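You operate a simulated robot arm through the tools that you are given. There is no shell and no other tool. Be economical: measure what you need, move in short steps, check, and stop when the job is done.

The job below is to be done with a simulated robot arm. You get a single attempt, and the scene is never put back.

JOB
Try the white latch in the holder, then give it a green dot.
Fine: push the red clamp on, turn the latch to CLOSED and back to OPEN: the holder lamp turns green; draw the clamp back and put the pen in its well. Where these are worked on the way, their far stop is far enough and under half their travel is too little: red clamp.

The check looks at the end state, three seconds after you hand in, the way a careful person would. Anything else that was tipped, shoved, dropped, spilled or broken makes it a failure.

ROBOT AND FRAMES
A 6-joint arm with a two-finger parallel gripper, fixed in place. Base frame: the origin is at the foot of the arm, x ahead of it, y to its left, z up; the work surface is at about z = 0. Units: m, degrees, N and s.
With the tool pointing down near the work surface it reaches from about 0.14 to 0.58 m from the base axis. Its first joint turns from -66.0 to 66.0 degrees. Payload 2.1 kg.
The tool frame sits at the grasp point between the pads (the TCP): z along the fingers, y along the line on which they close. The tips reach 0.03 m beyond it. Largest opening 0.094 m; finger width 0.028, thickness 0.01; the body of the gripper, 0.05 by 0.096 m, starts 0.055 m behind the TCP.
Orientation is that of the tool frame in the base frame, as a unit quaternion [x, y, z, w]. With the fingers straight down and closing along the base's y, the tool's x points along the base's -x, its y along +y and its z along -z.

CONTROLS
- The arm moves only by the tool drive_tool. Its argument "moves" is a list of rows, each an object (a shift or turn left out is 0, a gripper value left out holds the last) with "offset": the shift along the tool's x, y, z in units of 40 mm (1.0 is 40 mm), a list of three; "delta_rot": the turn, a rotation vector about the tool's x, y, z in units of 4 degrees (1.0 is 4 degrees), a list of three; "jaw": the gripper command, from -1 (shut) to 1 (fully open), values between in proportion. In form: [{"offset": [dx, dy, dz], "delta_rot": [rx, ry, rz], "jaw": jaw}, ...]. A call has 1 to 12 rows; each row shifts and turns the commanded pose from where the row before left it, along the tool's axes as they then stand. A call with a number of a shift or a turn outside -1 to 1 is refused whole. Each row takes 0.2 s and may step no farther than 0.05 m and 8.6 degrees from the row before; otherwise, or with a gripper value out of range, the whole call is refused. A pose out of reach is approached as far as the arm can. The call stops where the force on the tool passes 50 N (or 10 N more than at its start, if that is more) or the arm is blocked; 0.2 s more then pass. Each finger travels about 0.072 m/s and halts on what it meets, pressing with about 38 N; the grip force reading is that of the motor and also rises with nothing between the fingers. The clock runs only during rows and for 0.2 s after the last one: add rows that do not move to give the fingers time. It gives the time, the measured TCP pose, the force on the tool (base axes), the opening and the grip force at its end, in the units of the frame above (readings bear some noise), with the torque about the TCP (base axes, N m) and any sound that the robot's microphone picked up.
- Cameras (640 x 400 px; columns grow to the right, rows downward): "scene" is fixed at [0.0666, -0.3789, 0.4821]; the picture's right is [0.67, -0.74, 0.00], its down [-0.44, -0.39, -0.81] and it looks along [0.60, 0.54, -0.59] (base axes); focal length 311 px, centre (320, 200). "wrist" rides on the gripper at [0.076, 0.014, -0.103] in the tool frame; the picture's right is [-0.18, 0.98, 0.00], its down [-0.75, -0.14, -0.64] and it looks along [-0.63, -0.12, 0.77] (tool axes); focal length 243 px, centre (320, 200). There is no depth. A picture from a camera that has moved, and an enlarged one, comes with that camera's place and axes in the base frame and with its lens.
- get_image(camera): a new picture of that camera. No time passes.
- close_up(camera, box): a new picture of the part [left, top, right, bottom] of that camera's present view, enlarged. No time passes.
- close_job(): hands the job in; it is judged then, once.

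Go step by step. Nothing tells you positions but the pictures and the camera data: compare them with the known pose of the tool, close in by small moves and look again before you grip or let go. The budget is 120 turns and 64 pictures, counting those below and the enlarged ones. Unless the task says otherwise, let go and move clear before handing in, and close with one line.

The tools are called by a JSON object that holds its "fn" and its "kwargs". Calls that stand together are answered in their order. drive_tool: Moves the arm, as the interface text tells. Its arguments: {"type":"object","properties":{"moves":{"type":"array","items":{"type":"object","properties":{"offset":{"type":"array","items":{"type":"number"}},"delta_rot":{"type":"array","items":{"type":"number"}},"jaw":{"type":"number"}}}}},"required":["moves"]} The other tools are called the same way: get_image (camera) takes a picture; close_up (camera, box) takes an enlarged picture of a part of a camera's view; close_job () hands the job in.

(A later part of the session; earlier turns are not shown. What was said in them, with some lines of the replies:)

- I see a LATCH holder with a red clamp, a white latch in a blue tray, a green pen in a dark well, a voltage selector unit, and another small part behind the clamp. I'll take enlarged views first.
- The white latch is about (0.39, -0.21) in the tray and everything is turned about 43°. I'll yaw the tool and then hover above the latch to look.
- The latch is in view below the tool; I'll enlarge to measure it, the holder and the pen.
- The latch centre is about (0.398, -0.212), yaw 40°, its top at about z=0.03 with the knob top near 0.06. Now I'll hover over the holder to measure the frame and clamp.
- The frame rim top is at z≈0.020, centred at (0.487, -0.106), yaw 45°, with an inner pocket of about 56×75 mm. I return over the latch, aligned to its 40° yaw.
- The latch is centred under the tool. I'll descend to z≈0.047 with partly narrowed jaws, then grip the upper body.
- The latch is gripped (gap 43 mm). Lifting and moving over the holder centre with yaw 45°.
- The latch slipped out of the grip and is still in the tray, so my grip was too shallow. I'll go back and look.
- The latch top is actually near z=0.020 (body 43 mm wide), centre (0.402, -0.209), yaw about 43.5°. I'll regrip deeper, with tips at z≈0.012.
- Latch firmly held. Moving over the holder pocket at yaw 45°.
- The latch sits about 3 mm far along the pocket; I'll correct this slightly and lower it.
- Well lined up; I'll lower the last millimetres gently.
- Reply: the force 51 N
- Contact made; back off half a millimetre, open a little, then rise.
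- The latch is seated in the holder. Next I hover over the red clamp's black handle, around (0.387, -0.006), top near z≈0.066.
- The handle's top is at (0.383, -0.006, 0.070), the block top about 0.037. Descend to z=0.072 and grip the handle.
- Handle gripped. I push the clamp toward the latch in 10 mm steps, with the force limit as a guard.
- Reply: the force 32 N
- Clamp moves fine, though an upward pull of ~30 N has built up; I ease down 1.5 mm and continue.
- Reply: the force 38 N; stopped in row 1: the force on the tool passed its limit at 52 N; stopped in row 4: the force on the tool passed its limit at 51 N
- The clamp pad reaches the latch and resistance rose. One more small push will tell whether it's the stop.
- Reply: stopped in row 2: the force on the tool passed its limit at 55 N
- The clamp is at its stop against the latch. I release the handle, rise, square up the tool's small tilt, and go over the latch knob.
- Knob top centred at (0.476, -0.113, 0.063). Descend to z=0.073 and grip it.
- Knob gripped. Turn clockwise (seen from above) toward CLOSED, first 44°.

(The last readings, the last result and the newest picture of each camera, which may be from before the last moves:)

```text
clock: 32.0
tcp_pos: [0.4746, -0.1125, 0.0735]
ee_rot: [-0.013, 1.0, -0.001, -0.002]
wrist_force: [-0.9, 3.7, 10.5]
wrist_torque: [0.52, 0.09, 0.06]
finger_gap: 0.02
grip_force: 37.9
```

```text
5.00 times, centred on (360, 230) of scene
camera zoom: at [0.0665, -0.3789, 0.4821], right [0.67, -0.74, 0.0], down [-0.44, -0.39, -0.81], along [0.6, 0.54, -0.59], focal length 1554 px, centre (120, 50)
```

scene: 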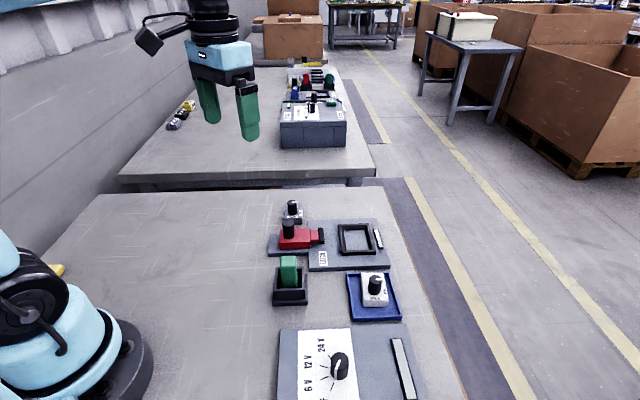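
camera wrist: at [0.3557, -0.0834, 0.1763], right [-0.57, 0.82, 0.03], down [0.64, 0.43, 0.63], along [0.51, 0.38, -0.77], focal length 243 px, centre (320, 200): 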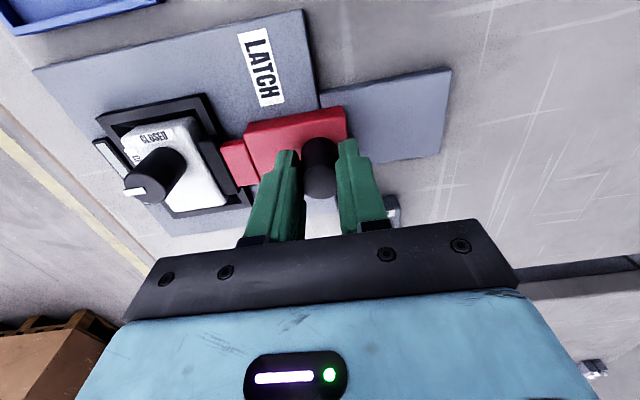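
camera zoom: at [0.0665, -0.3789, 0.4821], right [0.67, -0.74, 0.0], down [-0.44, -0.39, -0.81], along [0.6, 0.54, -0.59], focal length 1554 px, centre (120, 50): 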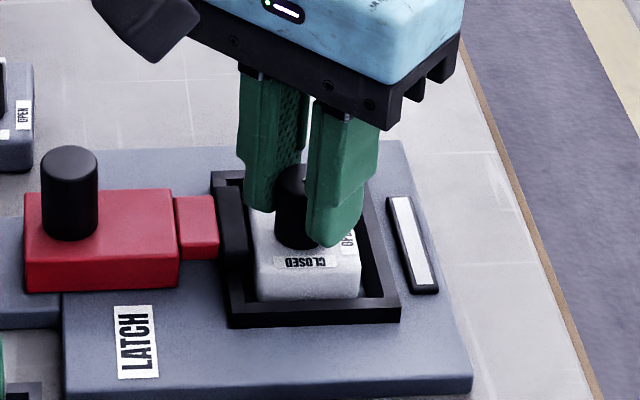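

The body stays put. Continue the remaining 46°.

{"fn": "drive_tool", "kwargs": {"moves": [{"delta_rot": [0, 0, 1]}, {"delta_rot": [0, 0, 1]}, {"delta_rot": [0, 0, 1]}, {"delta_rot": [0, 0, 1]}, {"delta_rot": [0, 0, 1]}, {"delta_rot": [0, 0, 1]}, {"delta_rot": [0, 0, 1]}, {"delta_rot": [0, 0, 1]}, {"delta_rot": [0, 0, 1]}, {"delta_rot": [0, 0, 1]}, {"delta_rot": [0, 0, 1]}, {"delta_rot": [0, 0, 0.6]}]}}

{"fn": "close_up", "kwargs": {"camera": "scene", "box": [310, 190, 410, 270]}}

{"fn": "get_image", "kwargs": {"camera": "wrist"}}

```text
clock: 34.6
tcp_pos: [0.4758, -0.1138, 0.0746]
ee_rot: [0.382, 0.924, -0.002, 0.0]
wrist_force: [4.6, 2.9, 1.6]
wrist_torque: [0.37, -0.34, 0.18]
finger_gap: 0.0204
grip_force: 37.9
```

```text
5.00 times, centred on (360, 230) of scene
camera zoom: at [0.0666, -0.3789, 0.4821], right [0.67, -0.74, 0.0], down [-0.44, -0.39, -0.81], along [0.6, 0.54, -0.59], focal length 1554 px, centre (120, 50)
```

zoom: 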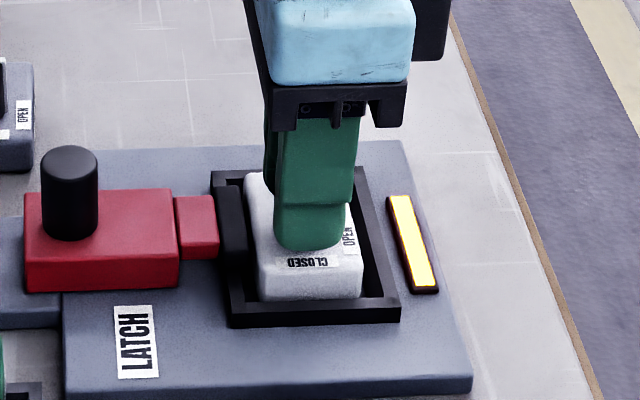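

```text
19 pictures are left
camera wrist: at [0.4312, -0.0492, 0.1771], right [0.82, 0.57, 0.0], down [0.44, -0.63, 0.64], along [0.36, -0.53, -0.77], focal length 243 px, centre (320, 200)
```

wrist: 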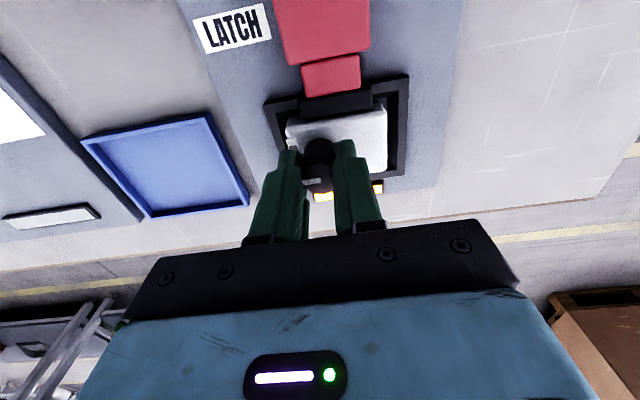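

Lamp turned amber: CLOSED reached. Now turn back to OPEN.

{"fn": "drive_tool", "kwargs": {"moves": [{"delta_rot": [0, 0, -1]}, {"delta_rot": [0, 0, -1]}, {"delta_rot": [0, 0, -1]}, {"delta_rot": [0, 0, -1]}, {"delta_rot": [0, 0, -1]}, {"delta_rot": [0, 0, -1]}, {"delta_rot": [0, 0, -1]}, {"delta_rot": [0, 0, -1]}, {"delta_rot": [0, 0, -1]}, {"delta_rot": [0, 0, -1]}, {"delta_rot": [0, 0, -1]}, {"delta_rot": [0, 0, -1]}]}}

{"fn": "drive_tool", "kwargs": {"moves": [{"delta_rot": [0, 0, -1]}, {"delta_rot": [0, 0, -1]}, {"delta_rot": [0, 0, -1]}, {"delta_rot": [0, 0, -1]}, {"delta_rot": [0, 0, -1]}, {"delta_rot": [0, 0, -1]}, {"delta_rot": [0, 0, -1]}, {"delta_rot": [0, 0, -1]}, {"delta_rot": [0, 0, -1]}, {"delta_rot": [0, 0, -1]}, {"delta_rot": [0, 0, -0.7]}, {}]}}

{"fn": "close_up", "kwargs": {"camera": "scene", "box": [310, 190, 410, 270]}}

```text
clock: 37.2
tcp_pos: [0.4761, -0.1123, 0.0756]
ee_rot: [-0.028, 1.0, -0.002, -0.001]
wrist_force: [0.2, -1.2, 2.6]
wrist_torque: [0.05, -0.03, 0.01]
finger_gap: 0.0207
grip_force: 38.2
```

```text
clock: 39.8
tcp_pos: [0.4759, -0.1147, 0.0749]
ee_rot: [-0.391, 0.921, -0.002, -0.002]
wrist_force: [1.7, -0.3, 3.2]
wrist_torque: [-0.01, -0.03, -0.01]
finger_gap: 0.0204
grip_force: 38.0
```

```text
5.00 times, centred on (360, 230) of scene
camera zoom: at [0.0666, -0.3789, 0.4821], right [0.67, -0.74, 0.0], down [-0.44, -0.39, -0.81], along [0.6, 0.54, -0.59], focal length 1554 px, centre (120, 50)
```

zoom: 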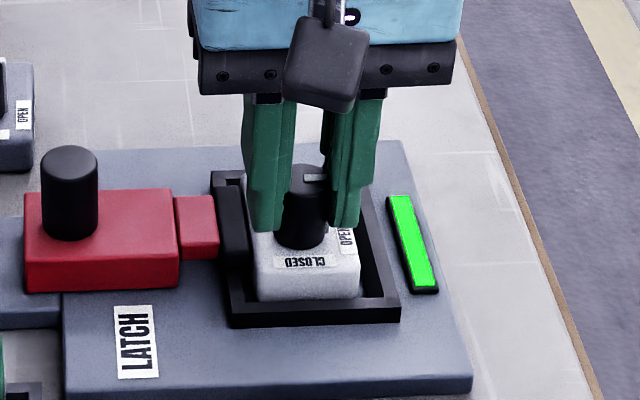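

Lamp is green. Release the knob, rise, and return to the clamp handle.

{"fn": "drive_tool", "kwargs": {"moves": [{"jaw": -0.1}, {}, {"offset": [0, 0, -0.75]}, {"offset": [0, 0, -0.75], "delta_rot": [0, 0, 0.25]}, {"offset": [-0.11, 0.81, 0]}, {"offset": [-0.11, 0.81, 0]}, {"offset": [-0.11, 0.81, 0]}, {}]}}

{"fn": "close_up", "kwargs": {"camera": "wrist", "box": [200, 50, 420, 190]}}

```text
clock: 41.6
tcp_pos: [0.4142, -0.0352, 0.1344]
ee_rot: [-0.382, 0.924, -0.001, -0.002]
wrist_force: [0.9, 0.1, 0.0]
wrist_torque: [0.01, 0.01, 0.0]
finger_gap: 0.0424
grip_force: 0.0
```

```text
2.86 times, centred on (310, 120) of wrist
camera zoom: at [0.3513, -0.0781, 0.2377], right [-0.56, 0.83, 0.0], down [0.63, 0.43, 0.64], along [0.53, 0.36, -0.77], focal length 693 px, centre (349, 429)
```

zoom: 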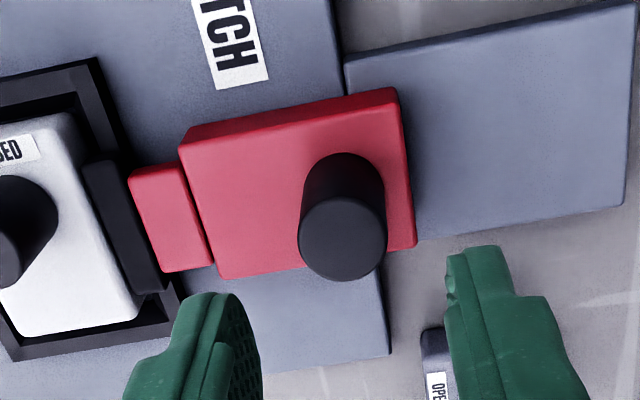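

{"fn": "drive_tool", "kwargs": {"moves": [{"offset": [0, -0.045, 0.78]}, {"offset": [0, 0, 0.78]}, {}, {"jaw": -1}, {}, {}, {}]}}

{"fn": "drive_tool", "kwargs": {"moves": [{"offset": [0, 0.15, 0]}, {"offset": [0, 0.15, 0]}, {"offset": [0, 0.15, 0]}, {"offset": [0, 0.15, 0]}, {"offset": [0, 0.15, 0]}, {"offset": [0, 0.15, 0]}, {}]}}

```text
clock: 43.2
tcp_pos: [0.4172, -0.037, 0.0699]
ee_rot: [-0.382, 0.924, 0.0, -0.004]
wrist_force: [-19.7, 14.8, -16.5]
wrist_torque: [-0.36, -0.42, 0.06]
finger_gap: 0.0237
grip_force: 44.9
```

```text
clock: 44.5
tcp_pos: [0.3955, -0.0148, 0.071]
ee_rot: [-0.383, 0.924, 0.0, -0.001]
wrist_force: [0.2, 2.1, -9.4]
wrist_torque: [-0.19, 0.06, -0.07]
finger_gap: 0.0235
grip_force: 45.0
stopped in row 6: the force on the tool passed its limit at 51 N (the readings are from after the stop); the commanded pose is now the measured one
```

{"fn": "drive_tool", "kwargs": {"moves": [{"offset": [0, 0.12, 0]}, {"offset": [0, 0.12, 0]}, {"offset": [0, 0.1, 0]}, {}]}}

{"fn": "close_up", "kwargs": {"camera": "scene", "box": [240, 150, 400, 280]}}

```text
clock: 45.5
tcp_pos: [0.3852, -0.0041, 0.0705]
ee_rot: [-0.383, 0.924, -0.001, -0.001]
wrist_force: [3.5, 4.2, -17.0]
wrist_torque: [0.53, 0.39, 0.03]
finger_gap: 0.0236
grip_force: 45.2
```

```text
3.08 times, centred on (320, 215) of scene
camera zoom: at [0.0667, -0.3789, 0.482], right [0.67, -0.74, 0.0], down [-0.44, -0.39, -0.81], along [0.6, 0.54, -0.59], focal length 956 px, centre (320, 154)
```

zoom: 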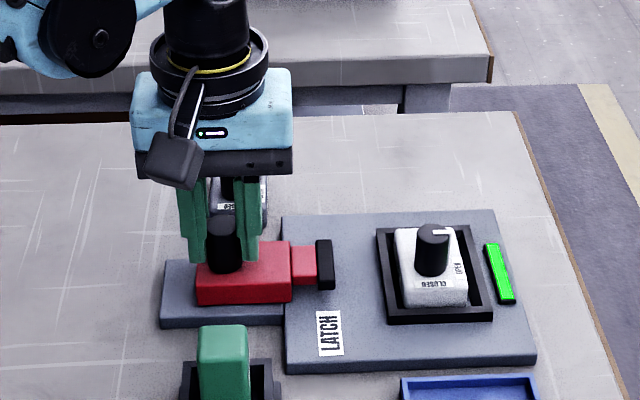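

The clamp is back at its start and the lamp remains green. I release, rise and hover over the green pen near (0.305, -0.09).

{"fn": "drive_tool", "kwargs": {"moves": [{"jaw": 0.0}, {}, {}, {"offset": [0, 0, -0.9]}, {"offset": [0, 0, -0.9]}, {"offset": [0, 0, -0.7]}, {"offset": [0.98, -0.03, 0], "jaw": 0.7}, {"offset": [0.98, -0.03, 0]}, {"offset": [0.98, -0.03, 0]}, {}]}}

{"fn": "get_image", "kwargs": {"camera": "wrist"}}

{"fn": "close_up", "kwargs": {"camera": "scene", "box": [250, 240, 330, 310]}}

```text
clock: 47.7
tcp_pos: [0.3051, -0.0901, 0.1709]
ee_rot: [-0.381, 0.924, -0.001, -0.001]
wrist_force: [0.2, 0.4, 0.5]
wrist_torque: [-0.01, 0.0, -0.05]
finger_gap: 0.0799
grip_force: 0.0
```

```text
15 pictures are left
camera wrist: at [0.2411, -0.1337, 0.2743], right [-0.56, 0.83, 0.0], down [0.63, 0.43, 0.64], along [0.53, 0.36, -0.77], focal length 243 px, centre (320, 200)
```

wrist: 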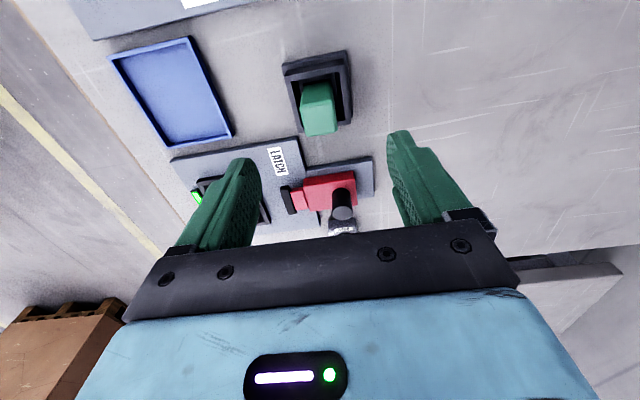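

```text
5.71 times, centred on (290, 275) of scene
camera zoom: at [0.0666, -0.3789, 0.4821], right [0.67, -0.74, 0.0], down [-0.44, -0.39, -0.81], along [0.6, 0.54, -0.59], focal length 1776 px, centre (491, -229)
```

zoom: 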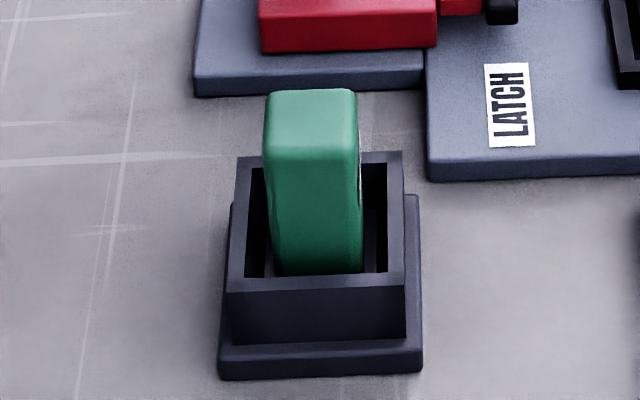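

The pen top is at (0.306, -0.090, 0.080), right under the tool. One enlarged view for its yaw and size.

{"fn": "close_up", "kwargs": {"camera": "wrist", "box": [270, 40, 370, 140]}}

```text
4.00 times, centred on (320, 90) of wrist
camera zoom: at [0.2411, -0.1337, 0.2743], right [-0.56, 0.83, 0.0], down [0.63, 0.43, 0.64], along [0.53, 0.36, -0.77], focal length 970 px, centre (320, 640)
```

zoom: 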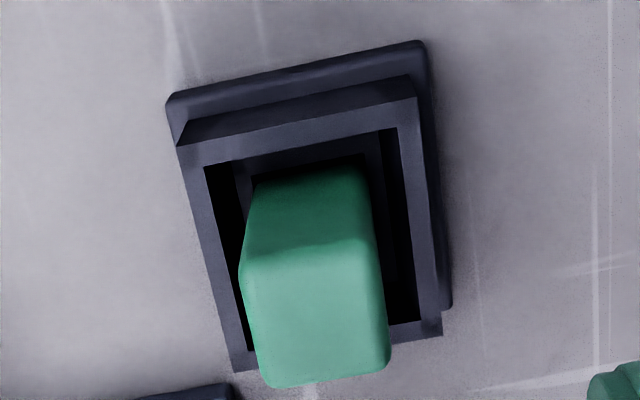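

Pen is about 27 mm square, aligned with the tool. Descend to z=0.070 and grip.

{"fn": "drive_tool", "kwargs": {"moves": [{"offset": [0.035, 0, 0], "jaw": 0.2}, {"offset": [0, 0, 0.84]}, {"offset": [0, 0, 0.84]}, {"offset": [0, 0, 0.84]}, {}, {"jaw": -1}, {}, {}, {}]}}

{"fn": "drive_tool", "kwargs": {"moves": [{"offset": [0, 0, -0.5]}, {"offset": [0, 0, -0.8]}, {"offset": [0, 0, -0.8]}, {}]}}

{"fn": "close_up", "kwargs": {"camera": "scene", "box": [240, 190, 370, 310]}}

```text
clock: 49.7
tcp_pos: [0.3038, -0.0904, 0.0703]
ee_rot: [-0.382, 0.924, 0.0, -0.001]
wrist_force: [0.1, 0.8, -0.5]
wrist_torque: [-0.02, 0.0, 0.0]
finger_gap: 0.0314
grip_force: 37.8
```

```text
clock: 50.7
tcp_pos: [0.3039, -0.0908, 0.1555]
ee_rot: [-0.382, 0.924, 0.0, -0.002]
wrist_force: [0.4, -0.3, -0.7]
wrist_torque: [0.01, 0.01, 0.01]
finger_gap: 0.0315
grip_force: 38.4
```

```text
3.33 times, centred on (305, 250) of scene
camera zoom: at [0.0666, -0.3789, 0.4821], right [0.67, -0.74, 0.0], down [-0.44, -0.39, -0.81], along [0.6, 0.54, -0.59], focal length 1036 px, centre (370, 33)
```

zoom: 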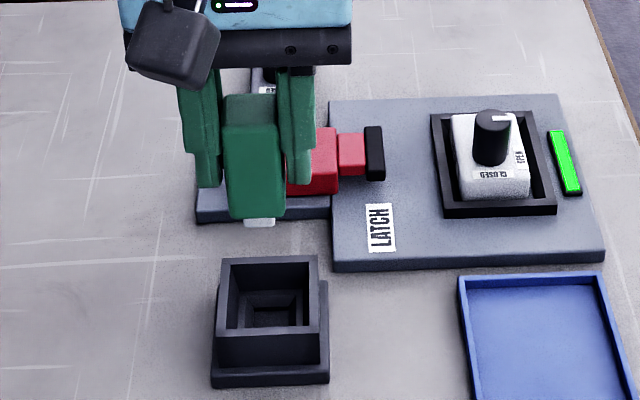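

The pen is held with its white nib about 64 mm below the TCP. I'll carry it above the free far part of the latch top, (0.497, -0.092).

{"fn": "drive_tool", "kwargs": {"moves": [{"offset": [-0.678, -0.689, 0]}, {"offset": [-0.678, -0.689, 0]}, {"offset": [-0.678, -0.689, 0]}, {"offset": [-0.678, -0.689, 0]}, {"offset": [-0.678, -0.689, 0]}, {}]}}

{"fn": "drive_tool", "kwargs": {"moves": [{"offset": [0, 0, 0.5]}, {"offset": [0, 0, 0.4]}, {}]}}

{"fn": "close_up", "kwargs": {"camera": "scene", "box": [310, 170, 410, 270]}}

{"fn": "get_image", "kwargs": {"camera": "wrist"}}

```text
clock: 52.1
tcp_pos: [0.4982, -0.0939, 0.1547]
ee_rot: [-0.382, 0.924, 0.0, -0.002]
wrist_force: [1.0, 0.6, -0.1]
wrist_torque: [0.01, -0.02, -0.02]
finger_gap: 0.0318
grip_force: 38.1
```

```text
clock: 52.9
tcp_pos: [0.4964, -0.0939, 0.1186]
ee_rot: [-0.382, 0.924, -0.001, -0.002]
wrist_force: [-0.4, -0.2, -0.9]
wrist_torque: [0.0, -0.01, 0.0]
finger_gap: 0.0311
grip_force: 37.6
```

```text
4.00 times, centred on (360, 220) of scene
camera zoom: at [0.0666, -0.3789, 0.4821], right [0.67, -0.74, 0.0], down [-0.44, -0.39, -0.81], along [0.6, 0.54, -0.59], focal length 1244 px, centre (160, 120)
```

zoom: 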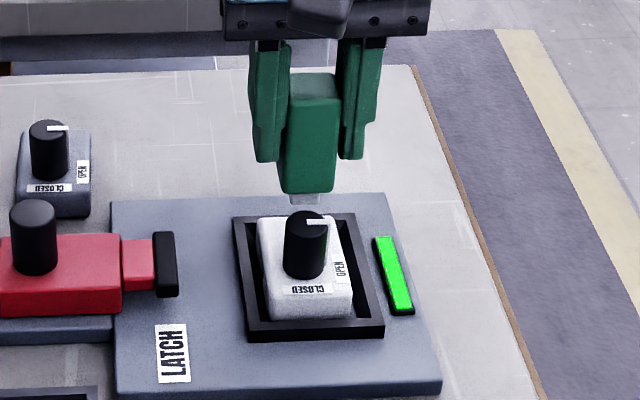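

```text
10 pictures are left
camera wrist: at [0.4327, -0.1378, 0.2217], right [-0.56, 0.83, 0.0], down [0.63, 0.43, 0.64], along [0.53, 0.36, -0.77], focal length 243 px, centre (320, 200)
```

wrist: 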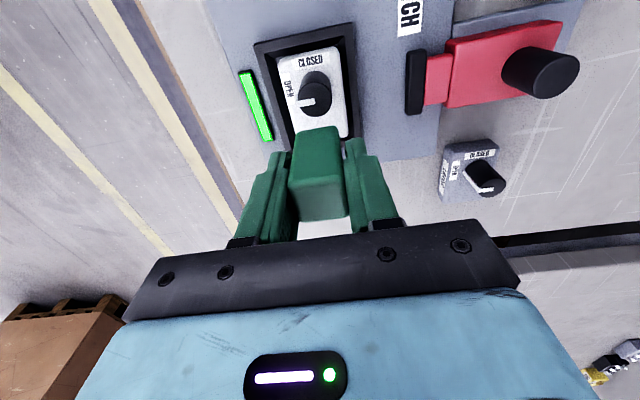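

Aligned over the free part of the latch. Lower gently until the nib touches.

{"fn": "drive_tool", "kwargs": {"moves": [{"offset": [0, 0, 0.25]}, {"offset": [0, 0, 0.2]}, {}]}}

{"fn": "close_up", "kwargs": {"camera": "scene", "box": [320, 200, 400, 270]}}

```text
clock: 53.7
tcp_pos: [0.4965, -0.0938, 0.0993]
ee_rot: [-0.382, 0.924, -0.001, -0.001]
wrist_force: [-0.6, 1.3, -0.1]
wrist_torque: [-0.01, 0.0, 0.0]
finger_gap: 0.0317
grip_force: 37.8
```

```text
5.71 times, centred on (360, 235) of scene
camera zoom: at [0.0666, -0.3789, 0.4821], right [0.67, -0.74, 0.0], down [-0.44, -0.39, -0.81], along [0.6, 0.54, -0.59], focal length 1776 px, centre (91, 0)
```

zoom: 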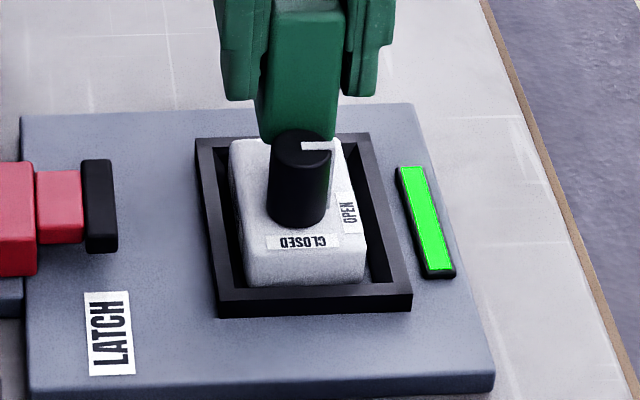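

{"fn": "drive_tool", "kwargs": {"moves": [{"offset": [0, 0, 0.05]}, {"offset": [0, 0, 0.04]}, {}]}}

{"fn": "drive_tool", "kwargs": {"moves": [{"offset": [0, 0, 0.025]}, {}]}}

{"fn": "drive_tool", "kwargs": {"moves": [{"offset": [0, 0, 0.02]}, {}]}}

```text
clock: 54.5
tcp_pos: [0.4965, -0.0935, 0.0957]
ee_rot: [-0.382, 0.924, -0.001, -0.001]
wrist_force: [0.2, 0.0, -0.8]
wrist_torque: [-0.03, 0.02, -0.01]
finger_gap: 0.0311
grip_force: 38.0
```

```text
clock: 55.1
tcp_pos: [0.4966, -0.095, 0.0951]
ee_rot: [-0.381, 0.925, 0.0, -0.002]
wrist_force: [0.5, 0.0, 0.0]
wrist_torque: [-0.04, 0.01, 0.01]
finger_gap: 0.0311
grip_force: 38.5
```

```text
clock: 55.7
tcp_pos: [0.4969, -0.094, 0.095]
ee_rot: [-0.383, 0.924, -0.001, -0.001]
wrist_force: [0.4, -0.1, -1.0]
wrist_torque: [0.0, -0.01, -0.02]
finger_gap: 0.0313
grip_force: 37.8
```

{"fn": "drive_tool", "kwargs": {"moves": [{"offset": [0, 0, 0.025]}, {}]}}

{"fn": "drive_tool", "kwargs": {"moves": [{"offset": [0, 0, 0.02]}, {}]}}

{"fn": "drive_tool", "kwargs": {"moves": [{"offset": [0, 0, 0.015]}, {}]}}

```text
clock: 56.3
tcp_pos: [0.4971, -0.0939, 0.0933]
ee_rot: [-0.382, 0.924, 0.0, -0.001]
wrist_force: [0.7, 0.0, -0.1]
wrist_torque: [-0.04, -0.05, -0.04]
finger_gap: 0.0313
grip_force: 37.9
```

```text
clock: 56.9
tcp_pos: [0.4968, -0.0945, 0.0927]
ee_rot: [-0.382, 0.924, -0.001, -0.001]
wrist_force: [0.6, 0.9, -0.8]
wrist_torque: [0.02, -0.01, 0.02]
finger_gap: 0.0312
grip_force: 38.1
```

```text
clock: 57.5
tcp_pos: [0.497, -0.0941, 0.0924]
ee_rot: [-0.381, 0.924, 0.0, -0.002]
wrist_force: [0.2, 0.0, 0.6]
wrist_torque: [-0.02, -0.05, -0.02]
finger_gap: 0.0314
grip_force: 38.1
```

{"fn": "drive_tool", "kwargs": {"moves": [{"offset": [0, 0, 0.02]}, {}]}}

{"fn": "drive_tool", "kwargs": {"moves": [{"offset": [0, 0, 0.02]}, {}]}}

{"fn": "close_up", "kwargs": {"camera": "scene", "box": [320, 200, 400, 270]}}

```text
clock: 58.1
tcp_pos: [0.4969, -0.0943, 0.0922]
ee_rot: [-0.382, 0.924, 0.0, -0.001]
wrist_force: [0.4, 0.0, 20.4]
wrist_torque: [-0.02, 0.02, 0.02]
finger_gap: 0.0313
grip_force: 38.2
```

```text
clock: 58.7
tcp_pos: [0.4968, -0.0938, 0.0914]
ee_rot: [-0.382, 0.924, -0.001, -0.001]
wrist_force: [-0.2, 0.5, 32.3]
wrist_torque: [-0.02, 0.02, 0.02]
finger_gap: 0.0314
grip_force: 38.1
```

```text
5.71 times, centred on (360, 235) of scene
camera zoom: at [0.0664, -0.3789, 0.4821], right [0.67, -0.74, 0.0], down [-0.44, -0.39, -0.81], along [0.6, 0.54, -0.59], focal length 1776 px, centre (91, 0)
```

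zoom: 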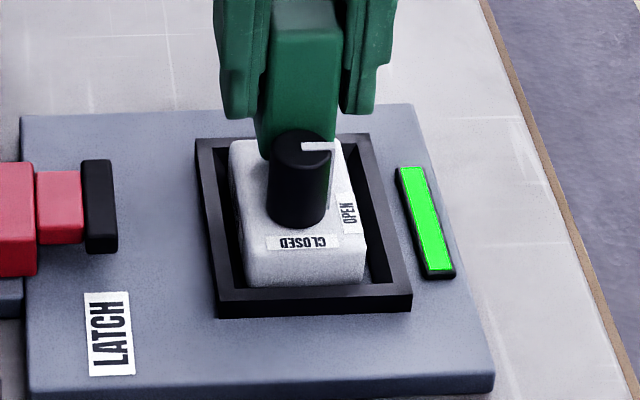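

The nib presses on the latch with ~30 N. Lift and look for the dot.

{"fn": "drive_tool", "kwargs": {"moves": [{"offset": [0, 0, -0.5]}, {"offset": [0, 0, -0.8]}, {"offset": [-1, 0, 0]}, {}]}}

{"fn": "close_up", "kwargs": {"camera": "wrist", "box": [230, 20, 390, 150]}}

```text
clock: 59.7
tcp_pos: [0.5262, -0.0649, 0.1409]
ee_rot: [-0.382, 0.924, 0.0, -0.001]
wrist_force: [-0.3, -0.3, -1.3]
wrist_torque: [0.01, 0.01, 0.01]
finger_gap: 0.0315
grip_force: 38.3
```

```text
3.08 times, centred on (310, 85) of wrist
camera zoom: at [0.4614, -0.1081, 0.245], right [-0.56, 0.83, 0.0], down [0.63, 0.43, 0.64], along [0.53, 0.36, -0.77], focal length 746 px, centre (351, 554)
```

zoom: 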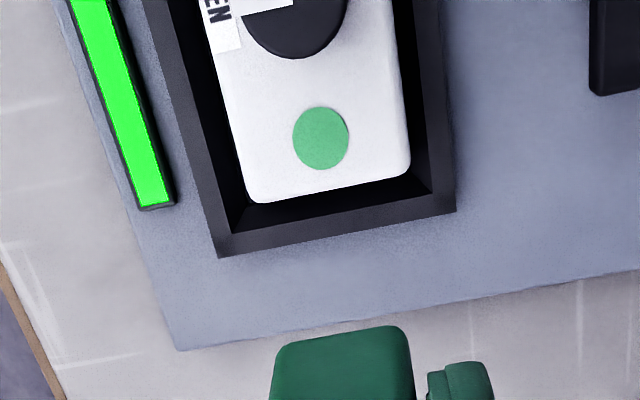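

A clear green dot is on the latch. Now carry the pen back above its well.

{"fn": "drive_tool", "kwargs": {"moves": [{"offset": [0, 0, -0.4]}, {"offset": [0.73, 0.58, 0]}, {"offset": [0.73, 0.58, 0]}, {"offset": [0.73, 0.58, 0]}, {"offset": [0.73, 0.58, 0]}, {"offset": [0.73, 0.58, 0]}, {"offset": [0.73, 0.58, 0]}, {}]}}

{"fn": "close_up", "kwargs": {"camera": "scene", "box": [240, 190, 370, 310]}}

```text
clock: 61.5
tcp_pos: [0.3019, -0.0904, 0.1588]
ee_rot: [-0.382, 0.924, 0.0, -0.002]
wrist_force: [0.2, 0.4, 0.4]
wrist_torque: [0.01, 0.01, 0.01]
finger_gap: 0.0316
grip_force: 37.7
```

```text
3.33 times, centred on (305, 250) of scene
camera zoom: at [0.0666, -0.3789, 0.4821], right [0.67, -0.74, 0.0], down [-0.44, -0.39, -0.81], along [0.6, 0.54, -0.59], focal length 1036 px, centre (370, 33)
```

zoom: 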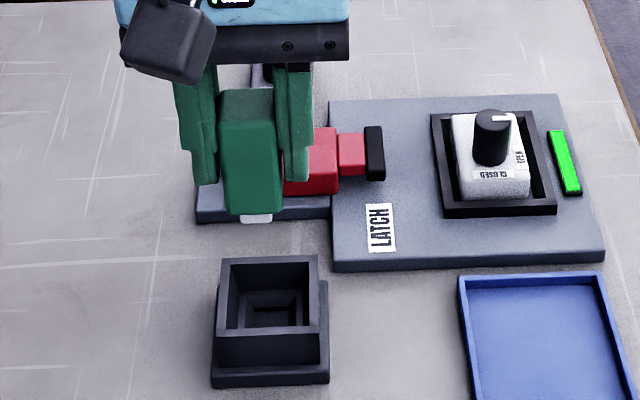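

Positioned over the well; lower in stages.

{"fn": "drive_tool", "kwargs": {"moves": [{"offset": [-0.022, -0.022, 0]}, {"offset": [0, 0, 0.8]}, {"offset": [0, 0, 0.5]}, {}]}}

{"fn": "close_up", "kwargs": {"camera": "scene", "box": [240, 210, 350, 310]}}

```text
clock: 62.5
tcp_pos: [0.3037, -0.0899, 0.1051]
ee_rot: [-0.382, 0.924, 0.0, -0.001]
wrist_force: [0.7, 0.8, -1.2]
wrist_torque: [0.02, 0.01, -0.02]
finger_gap: 0.0312
grip_force: 37.9
```

```text
4.00 times, centred on (295, 260) of scene
camera zoom: at [0.0666, -0.3789, 0.4821], right [0.67, -0.74, 0.0], down [-0.44, -0.39, -0.81], along [0.6, 0.54, -0.59], focal length 1244 px, centre (420, -40)
```

zoom: 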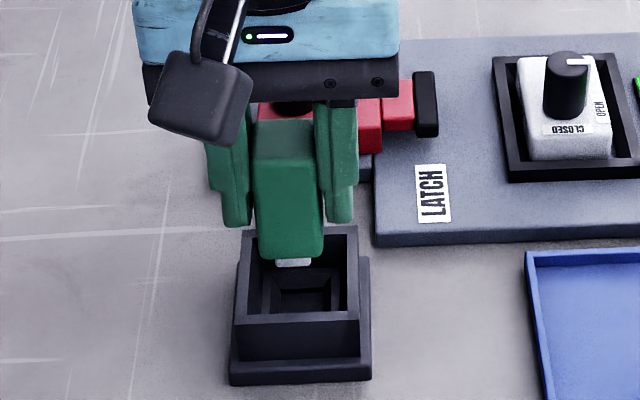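

{"fn": "drive_tool", "kwargs": {"moves": [{"offset": [0, 0, 0.4]}, {"offset": [0, 0, 0.3]}, {"offset": [0, 0, 0.1]}, {}]}}

{"fn": "drive_tool", "kwargs": {"moves": [{"offset": [0, 0, 0.03]}, {}]}}

```text
clock: 63.5
tcp_pos: [0.3034, -0.0913, 0.0746]
ee_rot: [-0.382, 0.924, -0.001, -0.001]
wrist_force: [0.1, -0.1, -0.8]
wrist_torque: [0.02, 0.01, 0.02]
finger_gap: 0.0314
grip_force: 38.2
```

```text
clock: 64.1
tcp_pos: [0.3044, -0.0909, 0.0733]
ee_rot: [-0.382, 0.924, -0.001, -0.002]
wrist_force: [1.0, 0.8, -0.4]
wrist_torque: [0.0, -0.01, 0.01]
finger_gap: 0.0314
grip_force: 38.2
```

{"fn": "drive_tool", "kwargs": {"moves": [{"offset": [0, 0, 0.03]}, {}]}}

{"fn": "drive_tool", "kwargs": {"moves": [{"offset": [0, 0, 0.025]}, {}]}}

{"fn": "close_up", "kwargs": {"camera": "scene", "box": [240, 210, 350, 310]}}

```text
clock: 64.7
tcp_pos: [0.305, -0.0911, 0.0722]
ee_rot: [-0.381, 0.924, 0.0, -0.002]
wrist_force: [-0.5, 0.3, -0.5]
wrist_torque: [-0.02, 0.0, 0.02]
finger_gap: 0.0315
grip_force: 38.0
```

```text
clock: 65.3
tcp_pos: [0.3052, -0.0903, 0.0717]
ee_rot: [-0.382, 0.924, -0.001, -0.001]
wrist_force: [0.0, -0.5, -0.3]
wrist_torque: [0.0, -0.01, 0.0]
finger_gap: 0.0312
grip_force: 38.0
```

```text
4.00 times, centred on (295, 260) of scene
camera zoom: at [0.0666, -0.3789, 0.4821], right [0.67, -0.74, 0.0], down [-0.44, -0.39, -0.81], along [0.6, 0.54, -0.59], focal length 1244 px, centre (420, -40)
```

zoom: 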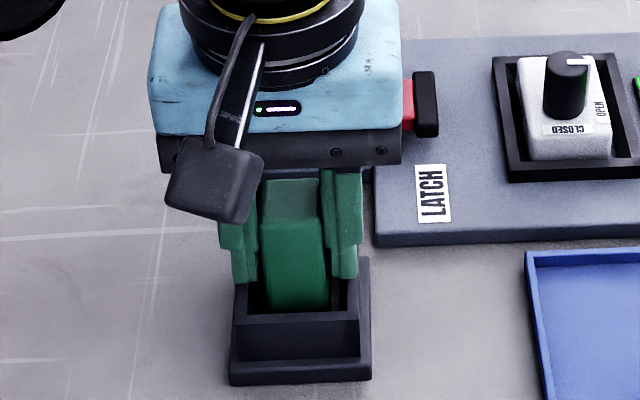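

Pen is inside the well; a final touch down, then release and rise.

{"fn": "drive_tool", "kwargs": {"moves": [{"offset": [0, 0, 0.025]}, {}]}}

{"fn": "drive_tool", "kwargs": {"moves": [{"jaw": 0.15}, {}, {}, {"offset": [0, 0, -0.6]}, {"offset": [0, 0, -1]}, {"offset": [0, 0, -1]}, {"offset": [0, 0, -0.6]}, {}]}}

{"fn": "close_up", "kwargs": {"camera": "scene", "box": [240, 190, 420, 320]}}

```text
clock: 65.9
tcp_pos: [0.3041, -0.0913, 0.0704]
ee_rot: [-0.382, 0.924, -0.001, -0.001]
wrist_force: [-0.4, -0.7, -0.1]
wrist_torque: [0.01, 0.02, 0.0]
finger_gap: 0.0313
grip_force: 37.8
```

```text
clock: 67.7
tcp_pos: [0.305, -0.0892, 0.1986]
ee_rot: [-0.383, 0.924, -0.001, -0.002]
wrist_force: [-0.2, 0.4, 1.0]
wrist_torque: [-0.01, 0.0, 0.0]
finger_gap: 0.054
grip_force: 0.0
```

```text
3.08 times, centred on (330, 255) of scene
camera zoom: at [0.0666, -0.3789, 0.4821], right [0.67, -0.74, 0.0], down [-0.44, -0.39, -0.81], along [0.6, 0.54, -0.59], focal length 956 px, centre (289, 31)
```

zoom: 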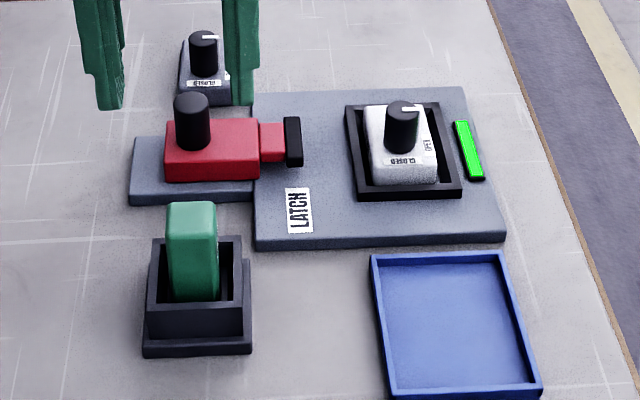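

The pen stands in its well, the clamp is back, the lamp is green, and the latch is at OPEN with its green dot. The arm is clear, so I hand in.

{"fn": "close_job", "kwargs": {}}

```text
The job is handed in.
```

I tried the white latch in the holder and the lamp turned green. It now has its green dot and is still in the holder at OPEN, the clamp is drawn back, and the pen is in its well.
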